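You operate a simulated robot arm through the tools that you are given. There is no shell and no other tool. Be economical: measure what you need, move in short steps, check, and stop when the job is done.

Carry out the task below with a simulated robot arm. There is one attempt and no reset: what you move stays moved.

TASK
Fetch the pink roller and set it on top of the soap on the dresser top. Then take the teal roller and put it on top of the teal candle on the dresser top.
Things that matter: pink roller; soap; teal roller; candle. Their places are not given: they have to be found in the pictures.

It is judged by the outcome, as a careful person would: the job done as asked, and still so three seconds after it is handed in. It fails if anything else is knocked over, pushed out of place, dropped, spilled or broken.

THE ROBOT
A 6-joint arm with a two-finger parallel gripper, fixed in place. Base frame: the origin is at the foot of the arm, x ahead of it, y to its left, z up; the work surface is at about z = 0. Lengths are in m, angles in rad, forces in N, time in s.
With the tool pointing down near the work surface it reaches from about 0.14 to 0.58 m from the base axis. Its first joint turns from -1.152 to 1.152 rad. Payload 2.1 kg.
Tool frame: the origin (TCP) lies between the finger pads and is the grasp point; the fingertips stand 0.03 m ahead of it; z points along the fingers, y is the line along which they close. The gripper opens to 0.094 m. The fingers are 0.028 m wide and 0.01 m thick; the gripper's body (0.05 by 0.096 m) begins 0.055 m behind the TCP.
Orientation is that of the tool frame in the base frame, as a unit quaternion [w, x, y, z]. With the fingers straight down and closing along the base's y, the tool's x points along the base's -x, its y along +y and its z along -z.

THE INTERFACE
- The arm moves only by the tool jog_arm. Its arguments are lists of equal length, an entry for each row: "jaw": the gripper command, from -1 (shut) to 1 (fully open), values between in proportion; "slide": the shift along the tool's x, y, z in cm, a list of three; "delta_rot": the turn, a rotation vector about the tool's x, y, z in degrees, a list of three. In form: {"jaw": [jaw, ...], "slide": [[dx, dy, dz], ...], "delta_rot": [[rx, ry, rz], ...]}. A call has 1 to 8 rows; each row is the pose to reach, as a shift and turn from the pose commanded when the call began, along the tool's axes at that moment. A row lasts 0.2 s, in which the tool goes at most 0.05 m and 0.15 rad; a call with a longer step from one row to the next is refused whole, and so is a gripper value outside its range. A pose out of reach is approached as far as the arm can. The call stops where the force on the tool passes 40 N (or 10 N more than at its start, if that is more) or the arm is blocked; 0.2 s more then pass. The fingers move at their own pace (about 0.072 m/s each) and stop on an object; they squeeze with about 40 N. The grip force told is the motor's: it shows also when the fingers shut on nothing. Time passes only in rows, and 0.2 s behind the last, so rows that repeat a pose let the fingers close. It gives the time, the measured TCP pose, the force on the tool (base axes), the opening and the grip force at its end, in the units of the frame above (readings bear some noise).
- Cameras (640 x 400 px; columns grow to the right, rows downward): "scene" is fixed at [0.0203, -0.3633, 0.4699]; the picture's right is [0.93, -0.37, 0.00], its down [-0.24, -0.61, -0.76] and it looks along [0.28, 0.70, -0.66] (base axes); focal length 272 px, centre (320, 200). "wrist" rides on the gripper at [-0.037, 0, -0.058] in the tool frame; the picture's right is [0.00, -1.00, 0.00], its down [0.97, 0.00, -0.24] and it looks along [0.24, 0.00, 0.97] (tool axes); focal length 218 px, centre (320, 200).
- camera(camera): a new picture of that camera. No time passes.
- locate(camera, pixels): for up to 12 pixels [column, row] of the newest picture of that camera ("zoom" is the newest enlarged one), the place [x, y, z] in the base frame of the surface seen there, good to about 0.002 m, but the place of the scene camera against the robot may be out by one fixed shift of up to 0.018 m in any direction. No time passes.
- zoom(camera, box): a new picture of the part [left, top, right, bottom] of that camera's present view, enlarged. No time passes.
- hand_in(): hands the job in; it is judged then, once.

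Work in short steps. Measure before you move; look again where a grasp or a placing could have gone wrong, and mend it. You have 80 turns and 38 pictures in all, the two below and enlarged ones among them. Open the gripper and draw the arm clear of the work before you hand the job in, unless the task says otherwise; then end with one line.

The tools are called after "Request:" as name(argument=value, ...) on one line, values as JSON. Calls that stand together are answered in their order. jog_arm: Moves the arm, as the interface text tells. Its arguments: {"type":"object","properties":{"jaw":{"type":"array","items":{"type":"number"}},"slide":{"type":"array","items":{"type":"array","items":{"type":"number"}}},"delta_rot":{"type":"array","items":{"type":"array","items":{"type":"number"}}}},"required":["jaw","slide","delta_rot"]} The other tools are called the same way: camera (camera) takes a picture; locate (camera, pixels) gives the place of the surface under pixels of a picture; zoom (camera, box) takes an enlarged picture of a part of a camera's view; hand_in () hands the job in.

At the start:

```text
time_s: 0.0
eef_pos: [0.2648, 0.033, 0.2714]
tcp_rot: [0.001, 0.0, 1.0, 0.001]
contact_force: [0.0, 0.2, -0.4]
width: 0.0942
gripper_force: 0.0
```

scene: 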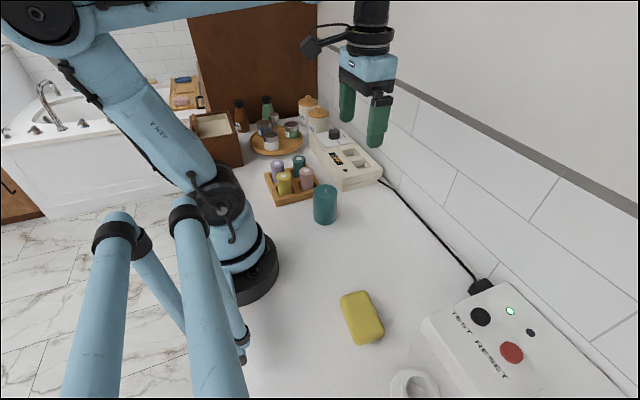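
wrist: 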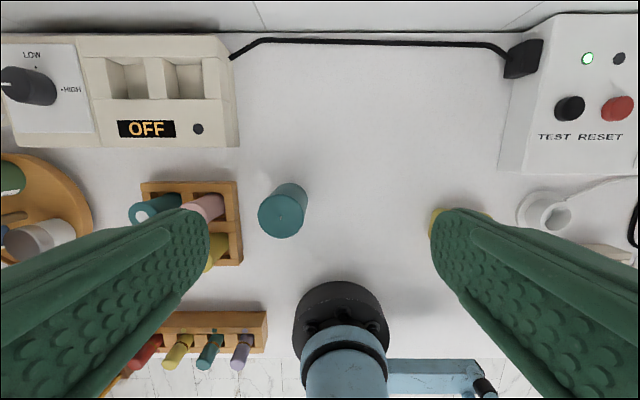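

The tray near (290,180) in the scene holds the rollers, with the candle at (325,205) and the soap at (361,318). I'll zoom in on the tray and locate these.

Request:
zoom(camera="scene", box=[240, 130, 400, 230])

Request:
locate(camera="scene", pixels=[[325, 190], [325, 222], [345, 297], [369, 294], [382, 336], [355, 342], [361, 312], [340, 260], [306, 172], [299, 160], [284, 177], [278, 165]])

Request:
locate(camera="wrist", pixels=[[282, 212], [205, 205], [160, 205], [142, 213], [230, 190], [235, 260], [350, 200]])

```text
4.00 times, centred on (320, 180) of scene
```

zoom: 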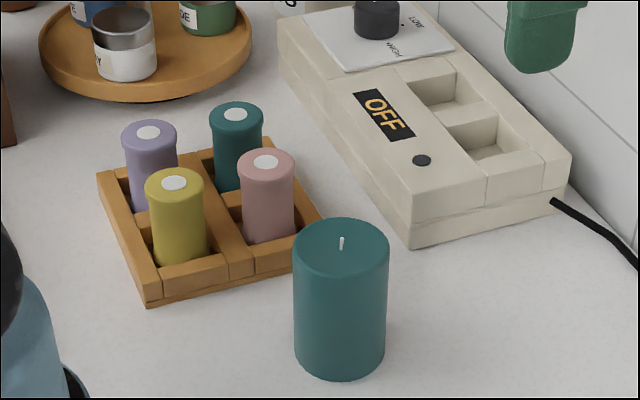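

```text
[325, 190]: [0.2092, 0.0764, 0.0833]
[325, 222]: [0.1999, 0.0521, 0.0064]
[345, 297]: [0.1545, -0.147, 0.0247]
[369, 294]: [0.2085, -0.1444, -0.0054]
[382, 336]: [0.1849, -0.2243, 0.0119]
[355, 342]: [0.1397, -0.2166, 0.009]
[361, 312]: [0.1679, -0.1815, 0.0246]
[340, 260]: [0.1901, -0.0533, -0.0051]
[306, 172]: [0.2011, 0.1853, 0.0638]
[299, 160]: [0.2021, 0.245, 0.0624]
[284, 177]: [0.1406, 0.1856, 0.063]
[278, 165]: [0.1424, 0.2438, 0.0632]
```

```text
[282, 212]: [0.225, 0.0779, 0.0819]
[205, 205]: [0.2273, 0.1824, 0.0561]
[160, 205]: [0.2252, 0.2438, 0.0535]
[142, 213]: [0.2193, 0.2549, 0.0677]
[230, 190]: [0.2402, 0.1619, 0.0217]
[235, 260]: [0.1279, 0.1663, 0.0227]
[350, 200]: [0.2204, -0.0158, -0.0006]
```

Pink and teal rollers stand in the tray. I'll check the soap, and the other rack at the bottom of the wrist view, which also has a teal item.

Request:
zoom(camera="scene", box=[320, 275, 480, 375])

Request:
zoom(camera="wrist", box=[80, 160, 336, 400])

Request:
locate(camera="wrist", pixels=[[178, 352], [209, 352], [242, 352], [145, 350], [250, 320], [200, 385]])

```text
4.00 times, centred on (400, 325) of scene
```

zoom: 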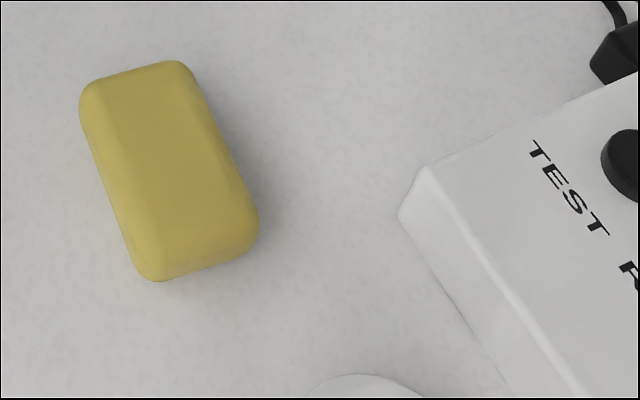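

```text
1.67 times, centred on (208, 280) of wrist
```

zoom: 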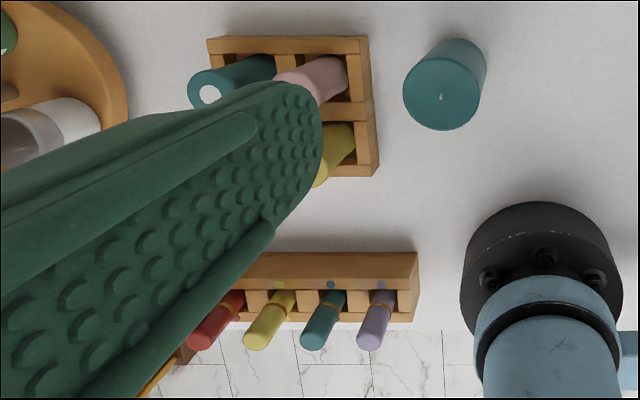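

```text
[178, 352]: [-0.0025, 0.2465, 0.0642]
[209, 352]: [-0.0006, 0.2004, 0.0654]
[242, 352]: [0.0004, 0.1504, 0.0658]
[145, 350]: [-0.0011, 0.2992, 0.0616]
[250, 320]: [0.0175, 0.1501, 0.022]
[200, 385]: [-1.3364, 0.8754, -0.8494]
```

The tray rollers are the ones meant; the rack items are thinner pens. I'll move above the tray to measure them in the wrist view.

Request:
jog_arm(jaw=[1, 1, 1, 1, 1], slide=[[1.3, 3.4, 0], [2.6, 6.8, 0], [3.9, 10.2, 0], [5.2, 13.6, 0], [6.5, 17, 0]], delta_rot=[[0, 0, 0], [0, 0, 0], [0, 0, 0], [0, 0, 0], [0, 0, 0]])

Request:
camera(camera="wrist")

```text
time_s: 1.2
eef_pos: [0.1995, 0.2033, 0.2716]
tcp_rot: [0.001, 0.0, 1.0, 0.0]
contact_force: [0.6, 0.3, -0.1]
width: 0.0937
gripper_force: 0.0
```

```text
32 pictures are left
```

wrist: 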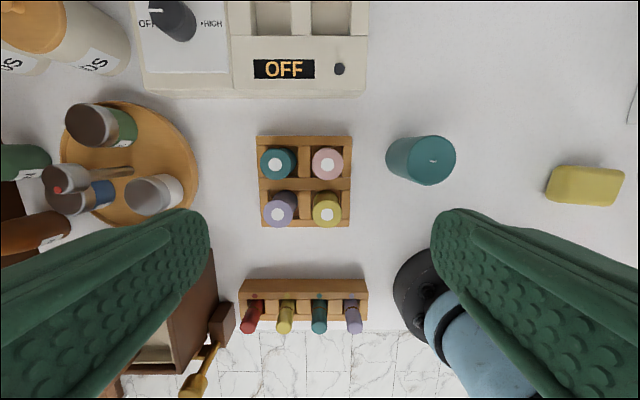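

Now all the objects are visible. I'll locate the roller tops and edges, the candle top and the soap.

Request:
locate(camera="wrist", pixels=[[327, 164], [275, 164], [278, 214], [326, 214], [433, 161], [412, 161], [453, 161], [583, 187], [550, 200], [615, 205], [555, 170], [619, 173]])

Request:
zoom(camera="wrist", box=[240, 120, 368, 240])

Request:
zoom(camera="wrist", box=[528, 140, 640, 230])

```text
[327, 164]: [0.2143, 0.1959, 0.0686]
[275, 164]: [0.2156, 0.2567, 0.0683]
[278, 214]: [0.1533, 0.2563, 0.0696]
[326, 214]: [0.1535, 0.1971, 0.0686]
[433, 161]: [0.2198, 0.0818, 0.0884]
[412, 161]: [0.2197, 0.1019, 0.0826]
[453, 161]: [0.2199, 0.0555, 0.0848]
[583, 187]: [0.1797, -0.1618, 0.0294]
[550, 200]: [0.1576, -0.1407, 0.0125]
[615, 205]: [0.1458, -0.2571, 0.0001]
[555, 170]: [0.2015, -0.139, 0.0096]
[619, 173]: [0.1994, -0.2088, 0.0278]
```

```text
3.33 times, centred on (304, 180) of wrist
```

zoom: 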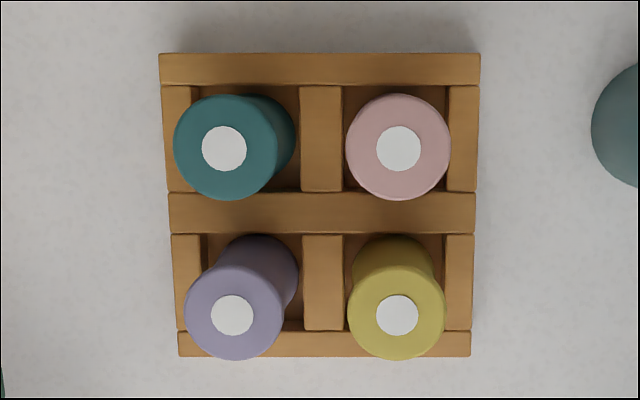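

```text
4.44 times, centred on (584, 185) of wrist
```

zoom: 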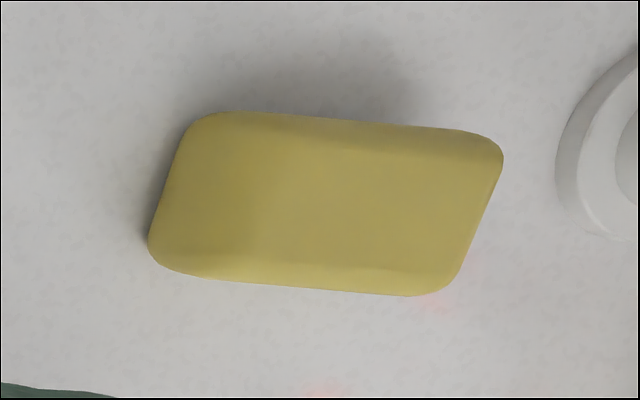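

I'll get the tray floor, soap top and candle wick heights.

Request:
locate(camera="zoom", pixels=[[320, 200], [220, 180], [250, 260], [420, 260], [450, 170], [250, 140], [380, 140], [200, 130], [160, 250], [495, 150], [450, 280]])

Request:
locate(camera="wrist", pixels=[[295.5, 213], [294, 218], [296, 208], [304, 189], [304, 164], [344, 164], [337, 164], [433, 156], [433, 180], [430, 170], [415, 150], [440, 145]])

Request:
zoom(camera="wrist", box=[370, 115, 474, 205])

```text
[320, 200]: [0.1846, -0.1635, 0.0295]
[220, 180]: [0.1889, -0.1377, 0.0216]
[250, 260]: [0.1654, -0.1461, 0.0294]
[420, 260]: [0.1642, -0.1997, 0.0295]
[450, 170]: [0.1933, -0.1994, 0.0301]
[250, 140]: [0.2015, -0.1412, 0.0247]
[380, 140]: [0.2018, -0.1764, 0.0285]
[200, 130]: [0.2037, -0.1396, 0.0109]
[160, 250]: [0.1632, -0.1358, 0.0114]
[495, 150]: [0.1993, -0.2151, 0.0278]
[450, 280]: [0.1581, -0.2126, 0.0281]
```

```text
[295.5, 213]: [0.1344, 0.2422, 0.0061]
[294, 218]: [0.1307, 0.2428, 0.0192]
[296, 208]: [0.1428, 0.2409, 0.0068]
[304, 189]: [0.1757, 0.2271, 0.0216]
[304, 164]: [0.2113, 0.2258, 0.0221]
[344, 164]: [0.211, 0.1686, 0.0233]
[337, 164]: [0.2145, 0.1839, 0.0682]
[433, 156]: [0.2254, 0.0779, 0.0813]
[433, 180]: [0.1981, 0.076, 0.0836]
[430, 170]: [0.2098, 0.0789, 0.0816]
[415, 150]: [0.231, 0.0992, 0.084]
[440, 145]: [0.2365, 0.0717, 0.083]
```

```text
4.44 times, centred on (422, 160) of wrist
```

zoom: 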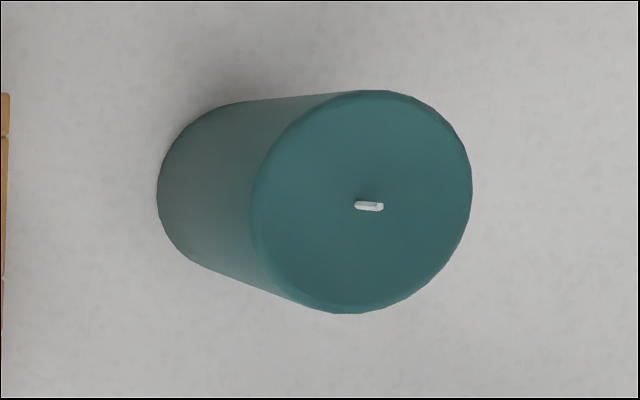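

Measurements:
- Pink roller centre is (0.214, 0.1955), top z 0.0685, standing on the tray floor at about 0.006.
- Soap top centre is about (0.182, -0.174), z 0.0295.
- Candle top is about 0.082, with a short wick.

I'll narrow the jaws to about 5 cm and descend above pink.

Request:
jog_arm(jaw=[0.1, 0.1, 0.1, 0.1, 0.1], slide=[[-1.45, -0.78, 3], [-1.45, -0.78, 7], [-1.45, -0.78, 11], [-1.45, -0.78, 14], [-1.45, -0.78, 14]], delta_rot=[[0, 0, 0], [0, 0, 0], [0, 0, 0], [0, 0, 0], [0, 0, 0]])

Request:
camera(camera="wrist")

```text
time_s: 2.4
eef_pos: [0.213, 0.1968, 0.1316]
tcp_rot: [0.001, 0.0, 1.0, 0.002]
contact_force: [-0.4, -0.4, 0.2]
width: 0.0516
gripper_force: 0.0
```

```text
28 pictures are left
```

wrist: 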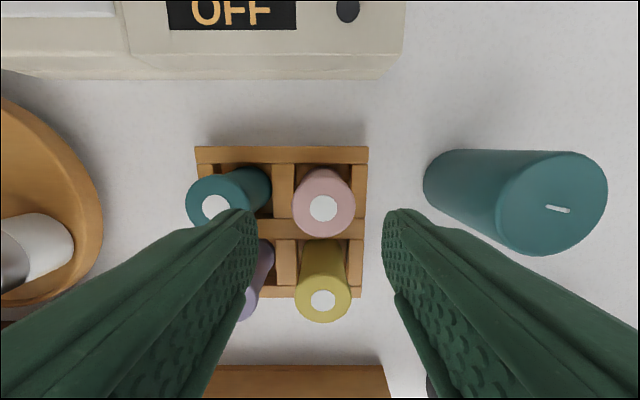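

Jaw is 5.2 cm wide; I'll verify the pink and teal tops against the TCP.

Request:
locate(camera="wrist", pixels=[[323, 208], [215, 208], [354, 206], [294, 206], [240, 186], [556, 209]])

```text
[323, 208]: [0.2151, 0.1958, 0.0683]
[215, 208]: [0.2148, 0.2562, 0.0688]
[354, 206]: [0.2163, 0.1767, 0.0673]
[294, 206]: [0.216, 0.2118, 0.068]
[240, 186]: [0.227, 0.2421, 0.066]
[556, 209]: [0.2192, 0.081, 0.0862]
```

Aligned. I'll descend to z≈0.057 and close.

Request:
jog_arm(jaw=[0.1, 0.1, 0.1, 0.1], slide=[[-0.15, -0.12, 2.5], [-0.15, -0.12, 5], [-0.15, -0.12, 7.4], [-0.15, -0.12, 7.4]], delta_rot=[[0, 0, 0], [0, 0, 0], [0, 0, 0], [0, 0, 0]])

Request:
jog_arm(jaw=[-1, -1, -1, -1], slide=[[0, 0, 0], [0, 0, 0], [0, 0, 0], [0, 0, 0]], delta_rot=[[0, 0, 0], [0, 0, 0], [0, 0, 0], [0, 0, 0]])

```text
time_s: 3.4
eef_pos: [0.2149, 0.1954, 0.0575]
tcp_rot: [0.001, 0.0, 1.0, 0.001]
contact_force: [-0.1, -0.4, -0.5]
width: 0.0516
gripper_force: 0.1
```

```text
time_s: 4.4
eef_pos: [0.2146, 0.196, 0.057]
tcp_rot: [0.0, 0.0, 1.0, 0.001]
contact_force: [0.3, 0.5, 0.6]
width: 0.0368
gripper_force: 39.7
```

Gripped at 0.037 (the cap). I'll lift straight up slowly and look.

Request:
jog_arm(jaw=[-1, -1, -1, -1, -1], slide=[[0, 0, -2], [0, 0, -4.5], [0, 0, -7.5], [0, 0, -11], [0, 0, -14]], delta_rot=[[0, 0, 0], [0, 0, 0], [0, 0, 0], [0, 0, 0], [0, 0, 0]])

Request:
zoom(camera="scene", box=[220, 60, 380, 220])

Request:
camera(camera="wrist")

```text
time_s: 5.6
eef_pos: [0.2145, 0.1945, 0.1973]
tcp_rot: [0.0, 0.0, 1.0, 0.002]
contact_force: [-0.5, -0.2, 0.6]
width: 0.0367
gripper_force: 39.9
```

```text
2.50 times, centred on (300, 140) of scene
```

zoom: 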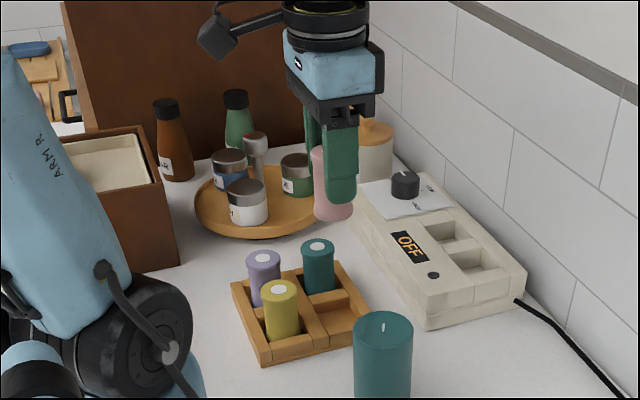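

```text
26 pictures are left
```

wrist: 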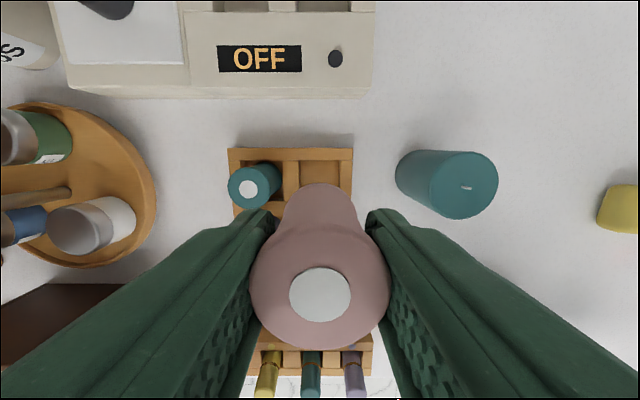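

Pink is held upright and the tray is undisturbed. I'll carry it over the soap at this height.

Request:
jog_arm(jaw=[-1, -1, -1, -1, -1, -1, -1, -1], slide=[[0.4, -4.6, 0], [0.8, -9.2, 0], [1.2, -13.8, 0], [1.6, -18.4, 0], [2, -23, 0], [2.4, -27.6, 0], [2.8, -32.2, 0], [3.2, -36.8, 0]], delta_rot=[[0, 0, 0], [0, 0, 0], [0, 0, 0], [0, 0, 0], [0, 0, 0], [0, 0, 0], [0, 0, 0], [0, 0, 0]])

Request:
camera(camera="wrist")

Request:
camera(camera="scene")

```text
time_s: 7.4
eef_pos: [0.1849, -0.1759, 0.1973]
tcp_rot: [0.0, -0.001, 1.0, 0.001]
contact_force: [1.3, 0.8, 0.3]
width: 0.037
gripper_force: 40.1
```

```text
25 pictures are left
```

wrist: 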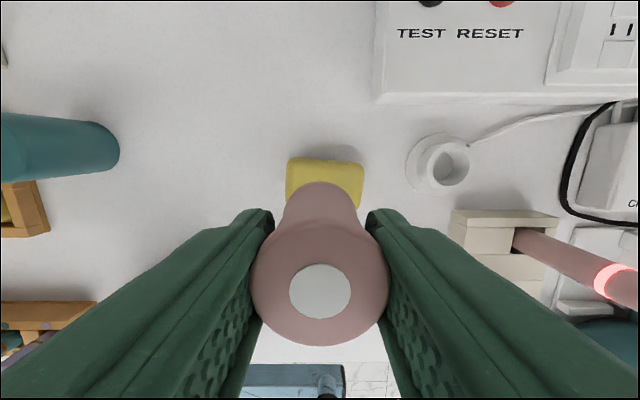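

```text
24 pictures are left
```

scene: 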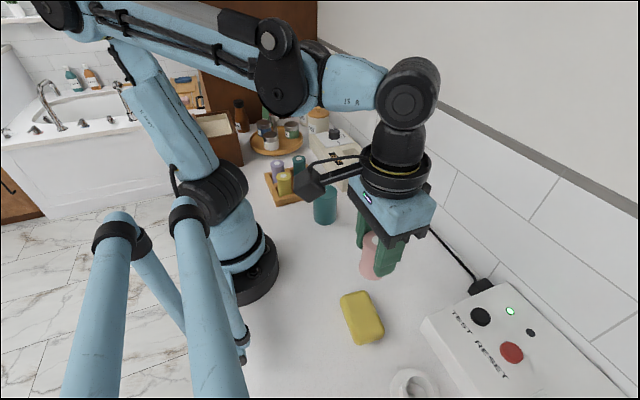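

The soap is partly visible behind the roller in the wrist view; I'll locate its edges.

Request:
locate(camera="wrist", pixels=[[290, 175], [361, 180], [325, 161], [325, 172], [291, 162], [361, 166], [288, 200], [361, 203], [328, 177]])

Request:
locate(camera="scene", pixels=[[342, 301], [366, 293], [382, 330], [359, 342], [348, 318], [371, 310], [361, 316]])

Request:
zoom(camera="wrist", box=[270, 140, 382, 230])

```text
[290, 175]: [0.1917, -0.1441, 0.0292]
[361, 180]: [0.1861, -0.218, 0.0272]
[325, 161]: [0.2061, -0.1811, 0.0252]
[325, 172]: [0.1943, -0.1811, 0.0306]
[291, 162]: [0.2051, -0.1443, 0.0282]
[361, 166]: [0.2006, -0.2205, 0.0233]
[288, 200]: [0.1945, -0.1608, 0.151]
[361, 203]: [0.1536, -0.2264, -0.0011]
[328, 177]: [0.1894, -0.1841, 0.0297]
```

```text
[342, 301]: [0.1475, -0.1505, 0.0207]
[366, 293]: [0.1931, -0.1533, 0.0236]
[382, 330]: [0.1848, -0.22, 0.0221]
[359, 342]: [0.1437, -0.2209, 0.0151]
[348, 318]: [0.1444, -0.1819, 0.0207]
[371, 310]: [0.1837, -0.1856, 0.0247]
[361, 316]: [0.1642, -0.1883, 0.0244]
```

```text
4.44 times, centred on (326, 185) of wrist
```

zoom: 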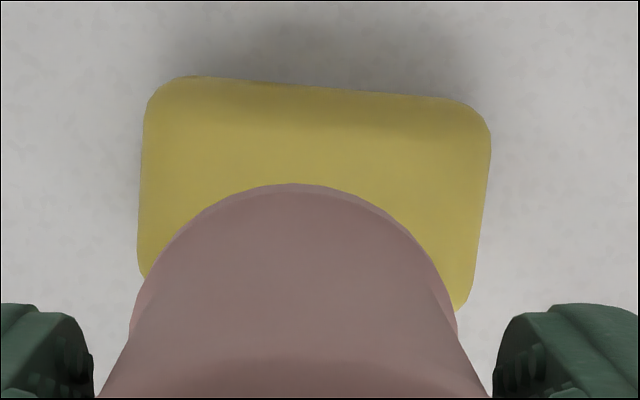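

The soap centre is about (0.181, -0.180). I'll shift slightly and descend to just above contact.

Request:
jog_arm(jaw=[-1, -1, -1, -1, -1, -1], slide=[[0.2, -0.35, 0], [0.2, -0.35, 4], [0.2, -0.35, 8], [0.2, -0.35, 10], [0.2, -0.35, 11.2], [0.2, -0.35, 11.2]], delta_rot=[[0, 0, 0], [0, 0, 0], [0, 0, 0], [0, 0, 0], [0, 0, 0], [0, 0, 0]])

Request:
zoom(camera="scene", box=[300, 250, 428, 350])

```text
time_s: 8.8
eef_pos: [0.182, -0.1769, 0.0848]
tcp_rot: [0.001, 0.001, 1.0, 0.001]
contact_force: [0.1, 0.7, -0.7]
width: 0.0366
gripper_force: 40.1
```

```text
4.00 times, centred on (364, 300) of scene
```

zoom: 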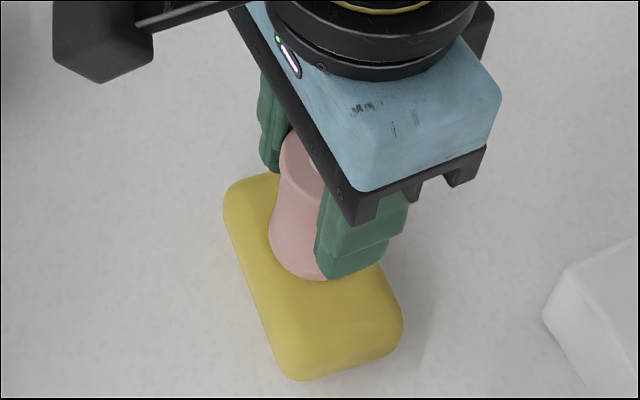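

It hovers about 4 mm above and slightly toward the back end. I'll nudge -y and lower in small steps.

Request:
jog_arm(jaw=[-1, -1, -1, -1], slide=[[0, -0.4, 0], [0, -0.4, 0.2], [0, -0.4, 0.35], [0, -0.4, 0.45]], delta_rot=[[0, 0, 0], [0, 0, 0], [0, 0, 0], [0, 0, 0]])

```text
time_s: 9.8
eef_pos: [0.1824, -0.1813, 0.0808]
tcp_rot: [0.0, 0.0, 1.0, 0.001]
contact_force: [0.2, -1.3, 19.3]
width: 0.037
gripper_force: 40.1
```

Contact is felt (19 N). I'll ease up a hair, open, and retreat upward.

Request:
jog_arm(jaw=[-1, 0.4, 0.4, 0.4], slide=[[0, 0, -0.05], [0, 0, -0.05], [0, 0, -0.05], [0, 0, -0.05]], delta_rot=[[0, 0, 0], [0, 0, 0], [0, 0, 0], [0, 0, 0]])

Request:
jog_arm(jaw=[0.4, 0.4, 0.4, 0.4, 0.4], slide=[[0, 0, -2], [0, 0, -5], [0, 0, -9], [0, 0, -12], [0, 0, -14]], delta_rot=[[0, 0, 0], [0, 0, 0], [0, 0, 0], [0, 0, 0], [0, 0, 0]])

Request:
zoom(camera="scene", box=[300, 250, 428, 350])

```text
time_s: 10.8
eef_pos: [0.1833, -0.1819, 0.0824]
tcp_rot: [0.0, 0.0, 1.0, 0.001]
contact_force: [0.8, 0.7, -0.7]
width: 0.0657
gripper_force: 0.0
```

```text
time_s: 12.0
eef_pos: [0.1834, -0.1794, 0.2223]
tcp_rot: [0.0, -0.001, 1.0, 0.001]
contact_force: [1.0, 0.5, 0.2]
width: 0.0659
gripper_force: 0.1
```

```text
4.00 times, centred on (364, 300) of scene
```

zoom: 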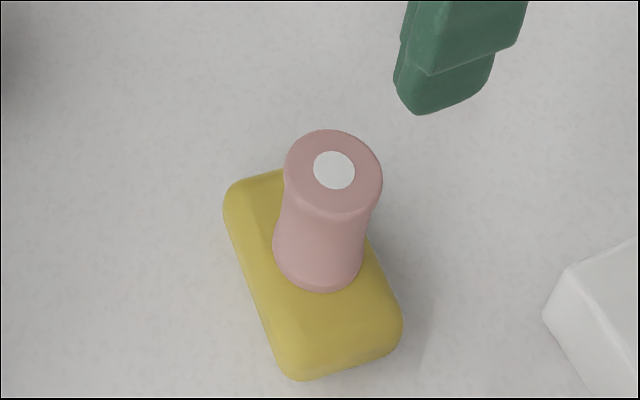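

Pink stands upright on the soap. Next I'll move toward the candle, pausing for a look.

Request:
jog_arm(jaw=[0.4, 0.4, 0.4, 0.4, 0.4, 0.4], slide=[[-0.4, 4.4, 0], [-0.8, 8.8, 0], [-1.2, 13.2, 0], [-1.6, 17.6, 0], [-2, 22, 0], [-2.4, 26, 0]], delta_rot=[[0, 0, 0], [0, 0, 0], [0, 0, 0], [0, 0, 0], [0, 0, 0], [0, 0, 0]])

Request:
zoom(camera="wrist", box=[240, 120, 400, 220])

```text
time_s: 13.4
eef_pos: [0.2052, 0.0799, 0.2224]
tcp_rot: [0.001, 0.0, 1.0, 0.001]
contact_force: [0.1, 0.9, 0.4]
width: 0.0661
gripper_force: 0.1
```

```text
4.00 times, centred on (320, 170) of wrist
```

zoom: 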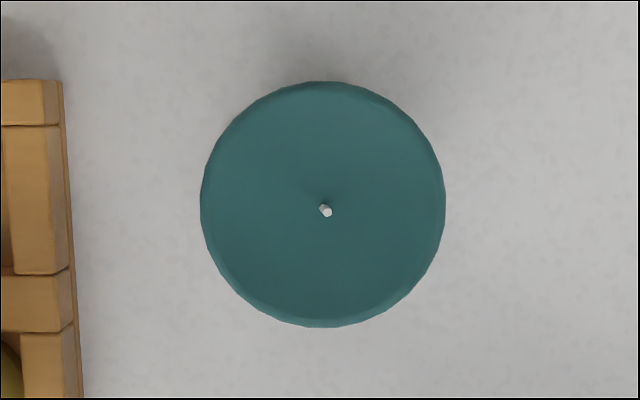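

Request:
locate(camera="zoom", pixels=[[323, 204], [326, 210], [212, 204], [434, 204], [323, 95], [323, 318], [270, 204], [370, 204], [323, 150], [323, 260], [340, 220]])

```text
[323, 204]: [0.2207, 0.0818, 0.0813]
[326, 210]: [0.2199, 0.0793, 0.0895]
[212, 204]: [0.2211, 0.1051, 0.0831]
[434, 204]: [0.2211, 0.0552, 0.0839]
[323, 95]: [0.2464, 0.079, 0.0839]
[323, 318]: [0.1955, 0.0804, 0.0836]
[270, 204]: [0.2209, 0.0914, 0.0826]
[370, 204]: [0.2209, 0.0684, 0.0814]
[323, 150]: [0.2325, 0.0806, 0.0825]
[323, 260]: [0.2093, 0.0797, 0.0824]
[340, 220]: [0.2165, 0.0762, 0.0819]
```

Candle centre is (0.221, 0.080), rim at 0.084, wick tip at 0.0895. I'll go to the teal roller at (0.215, 0.256).

Request:
jog_arm(jaw=[0.1, 0.1, 0.1, 0.1, 0.1, 0.1, 0.1], slide=[[-0.25, 4.4, 0], [-0.5, 8.8, 0], [-0.75, 13.2, 0], [-1, 17.6, 0], [-1, 17.6, 3], [-1, 17.6, 7], [-1, 17.6, 9]], delta_rot=[[0, 0, 0], [0, 0, 0], [0, 0, 0], [0, 0, 0], [0, 0, 0], [0, 0, 0], [0, 0, 0]])

Request:
camera(camera="wrist")

```text
time_s: 15.0
eef_pos: [0.2163, 0.2555, 0.1337]
tcp_rot: [0.001, -0.001, 1.0, 0.002]
contact_force: [0.4, 0.5, 0.2]
width: 0.0516
gripper_force: 0.0
```

```text
19 pictures are left
```

wrist: 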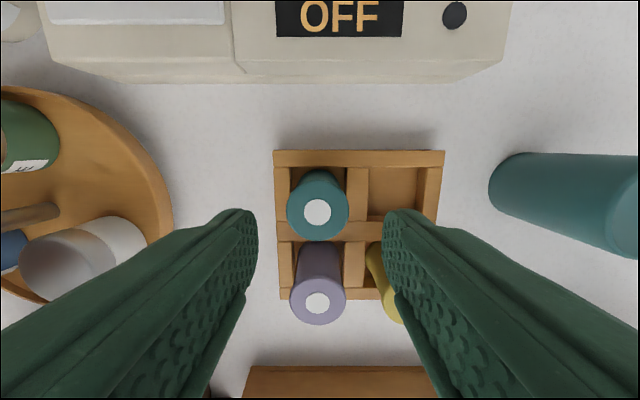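

Request:
locate(camera="wrist", pixels=[[317, 211], [289, 207], [346, 207], [395, 195]])

```text
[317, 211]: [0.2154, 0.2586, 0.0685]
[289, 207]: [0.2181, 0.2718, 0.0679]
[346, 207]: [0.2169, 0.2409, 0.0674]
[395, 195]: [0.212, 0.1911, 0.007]
```

Aligned within about 1 mm. I'll descend, close, and lift.

Request:
jog_arm(jaw=[0.1, 0.1, 0.1, 0.1], slide=[[0.05, 0.1, 2.5], [0.05, 0.1, 5], [0.05, 0.1, 7.6], [0.05, 0.1, 7.6]], delta_rot=[[0, 0, 0], [0, 0, 0], [0, 0, 0], [0, 0, 0]])

Request:
jog_arm(jaw=[-1, -1, -1, -1], slide=[[0, 0, 0], [0, 0, 0], [0, 0, 0], [0, 0, 0]], delta_rot=[[0, 0, 0], [0, 0, 0], [0, 0, 0], [0, 0, 0]])

Request:
jog_arm(jaw=[-1, -1, -1, -1, -1], slide=[[0, 0, -2], [0, 0, -4.5], [0, 0, -7.5], [0, 0, -11], [0, 0, -14]], delta_rot=[[0, 0, 0], [0, 0, 0], [0, 0, 0], [0, 0, 0], [0, 0, 0]])

Request:
zoom(camera="scene", box=[220, 60, 380, 220])

```text
time_s: 16.0
eef_pos: [0.2143, 0.257, 0.0558]
tcp_rot: [0.0, 0.001, 1.0, 0.0]
contact_force: [0.6, 0.4, 0.5]
width: 0.0514
gripper_force: 0.1
```

```text
time_s: 17.0
eef_pos: [0.2153, 0.2578, 0.0567]
tcp_rot: [0.001, 0.0, 1.0, 0.0]
contact_force: [-0.9, -0.1, 0.6]
width: 0.0368
gripper_force: 40.1
```

```text
time_s: 18.2
eef_pos: [0.2163, 0.2533, 0.1959]
tcp_rot: [0.001, -0.001, 1.0, 0.001]
contact_force: [-0.5, 0.3, -0.6]
width: 0.0366
gripper_force: 40.6
```

```text
2.50 times, centred on (300, 140) of scene
```

zoom: 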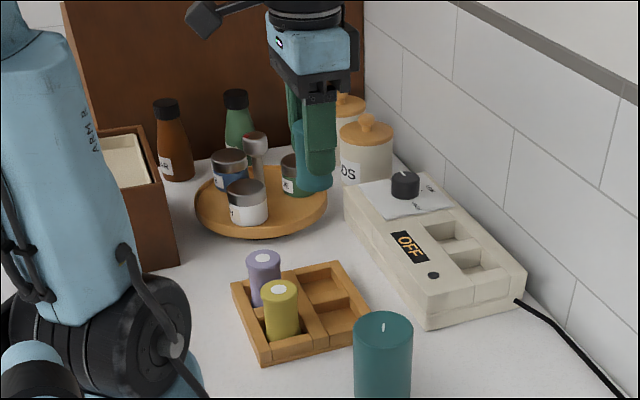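

Teal is held. I'll carry it over the candle and lower to just above the wick.

Request:
jog_arm(jaw=[-1, -1, -1, -1, -1, -1, -1], slide=[[-0.15, -4.4, 0], [-0.3, -8.8, 0], [-0.45, -13.2, 0], [-0.55, -17.6, 0], [-0.55, -17.6, 2.5], [-0.55, -17.6, 4.6], [-0.55, -17.6, 4.6]], delta_rot=[[0, 0, 0], [0, 0, 0], [0, 0, 0], [0, 0, 0], [0, 0, 0], [0, 0, 0], [0, 0, 0]])

Request:
zoom(camera="scene", box=[265, 140, 393, 240])

Request:
zoom(camera="wrist", box=[240, 140, 400, 260])

```text
time_s: 19.8
eef_pos: [0.2209, 0.0801, 0.1512]
tcp_rot: [0.0, 0.0, 1.0, 0.001]
contact_force: [-0.3, -0.1, -0.5]
width: 0.0368
gripper_force: 39.7
```

```text
4.00 times, centred on (329, 190) of scene
```

zoom: 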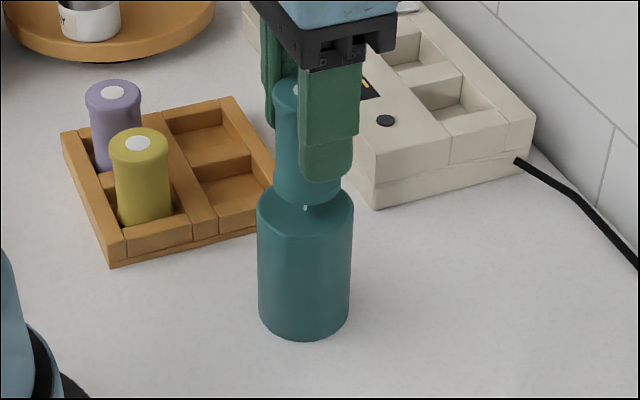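

```text
3.33 times, centred on (320, 200) of wrist
```

zoom: 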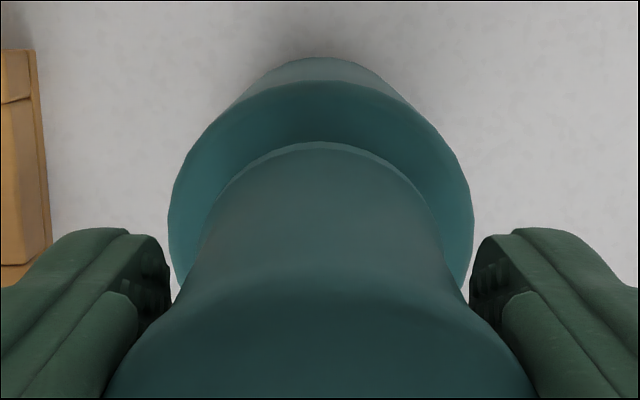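

It's centred over the wick. I'll lower in small steps, watching the force near the wick height (TCP ≈0.140).

Request:
jog_arm(jaw=[-1, -1, -1, -1], slide=[[0, 0, 0.8], [0, 0, 1.1], [0, 0, 1.3], [0, 0, 1.3]], delta_rot=[[0, 0, 0], [0, 0, 0], [0, 0, 0], [0, 0, 0]])

```text
time_s: 20.8
eef_pos: [0.2214, 0.0801, 0.1384]
tcp_rot: [0.001, 0.0, 1.0, 0.001]
contact_force: [0.4, 0.5, 0.9]
width: 0.0366
gripper_force: 39.7
```

There's no contact at 0.1384, so the wick isn't blocking. Continuing down in 1 mm steps.

Request:
jog_arm(jaw=[-1, -1, -1], slide=[[0, 0, 0.15], [0, 0, 0.3], [0, 0, 0.3]], delta_rot=[[0, 0, 0], [0, 0, 0], [0, 0, 0]])

```text
time_s: 21.6
eef_pos: [0.2221, 0.0797, 0.1344]
tcp_rot: [0.001, -0.001, 1.0, 0.0]
contact_force: [1.4, 0.0, 10.9]
width: 0.0366
gripper_force: 39.9
```

Contact is at the rim/top height. I'll release gently and check before retreating.

Request:
jog_arm(jaw=[-1, 0.4, 0.4, 0.4], slide=[[0, 0, 0], [0, 0, 0], [0, 0, 0], [0, 0, 0]], delta_rot=[[0, 0, 0], [0, 0, 0], [0, 0, 0], [0, 0, 0]])

Request:
jog_arm(jaw=[0.4, 0.4, 0.4, 0.4, 0.4], slide=[[0, 0, -1.5], [0, 0, -4], [0, 0, -7], [0, 0, -10], [0, 0, -13]], delta_rot=[[0, 0, 0], [0, 0, 0], [0, 0, 0], [0, 0, 0], [0, 0, 0]])

Request:
camera(camera="scene")

Request:
zoom(camera="scene", box=[265, 140, 393, 240])

```text
time_s: 22.6
eef_pos: [0.2205, 0.079, 0.1341]
tcp_rot: [0.001, 0.0, 1.0, 0.001]
contact_force: [0.7, -0.3, -0.9]
width: 0.0662
gripper_force: 0.0
```

```text
time_s: 23.8
eef_pos: [0.2217, 0.0797, 0.266]
tcp_rot: [0.0, 0.0, 1.0, 0.001]
contact_force: [0.5, 0.5, 0.4]
width: 0.0658
gripper_force: 0.1
```

```text
15 pictures are left
```

scene: 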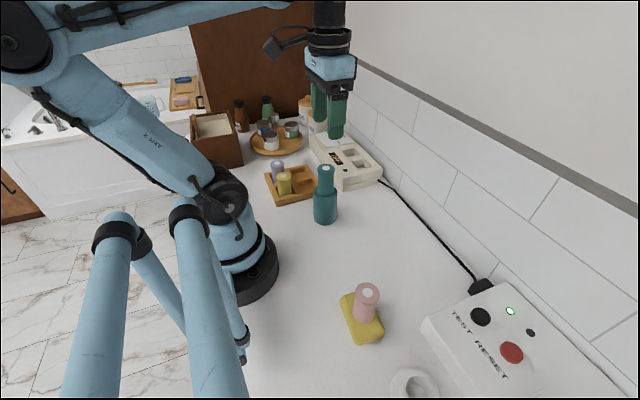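

```text
4.00 times, centred on (329, 190) of scene
```

zoom: 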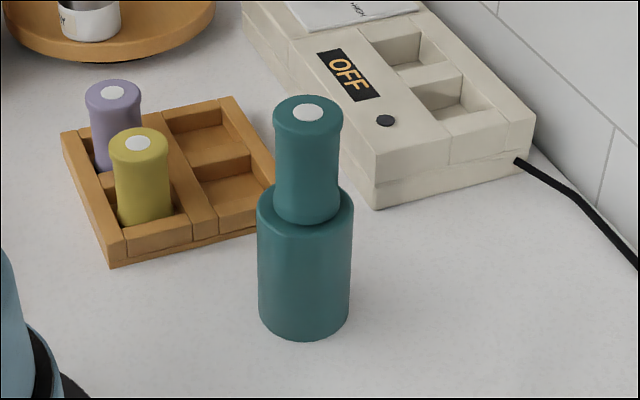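

Both rollers stand upright on their targets. The gripper is open and clear, 10 cm above the teal roller, so I'll draw it a bit further away and hand in.

Request:
jog_arm(jaw=[0.4, 0.4, 0.4], slide=[[0, -3, -1], [0, -6, -2], [0, -9, -2]], delta_rot=[[0, 0, 0], [0, 0, 0], [0, 0, 0]])

Request:
hand_in()

```text
time_s: 24.6
eef_pos: [0.2213, -0.0113, 0.2844]
tcp_rot: [-0.001, 0.0, 1.0, 0.001]
contact_force: [-0.1, 0.0, -1.4]
width: 0.0658
gripper_force: 0.1
```

```text
The job is handed in.
```

The pink roller is standing on the soap and the teal roller on the teal candle; the last picture showed both upright and nothing else moved.
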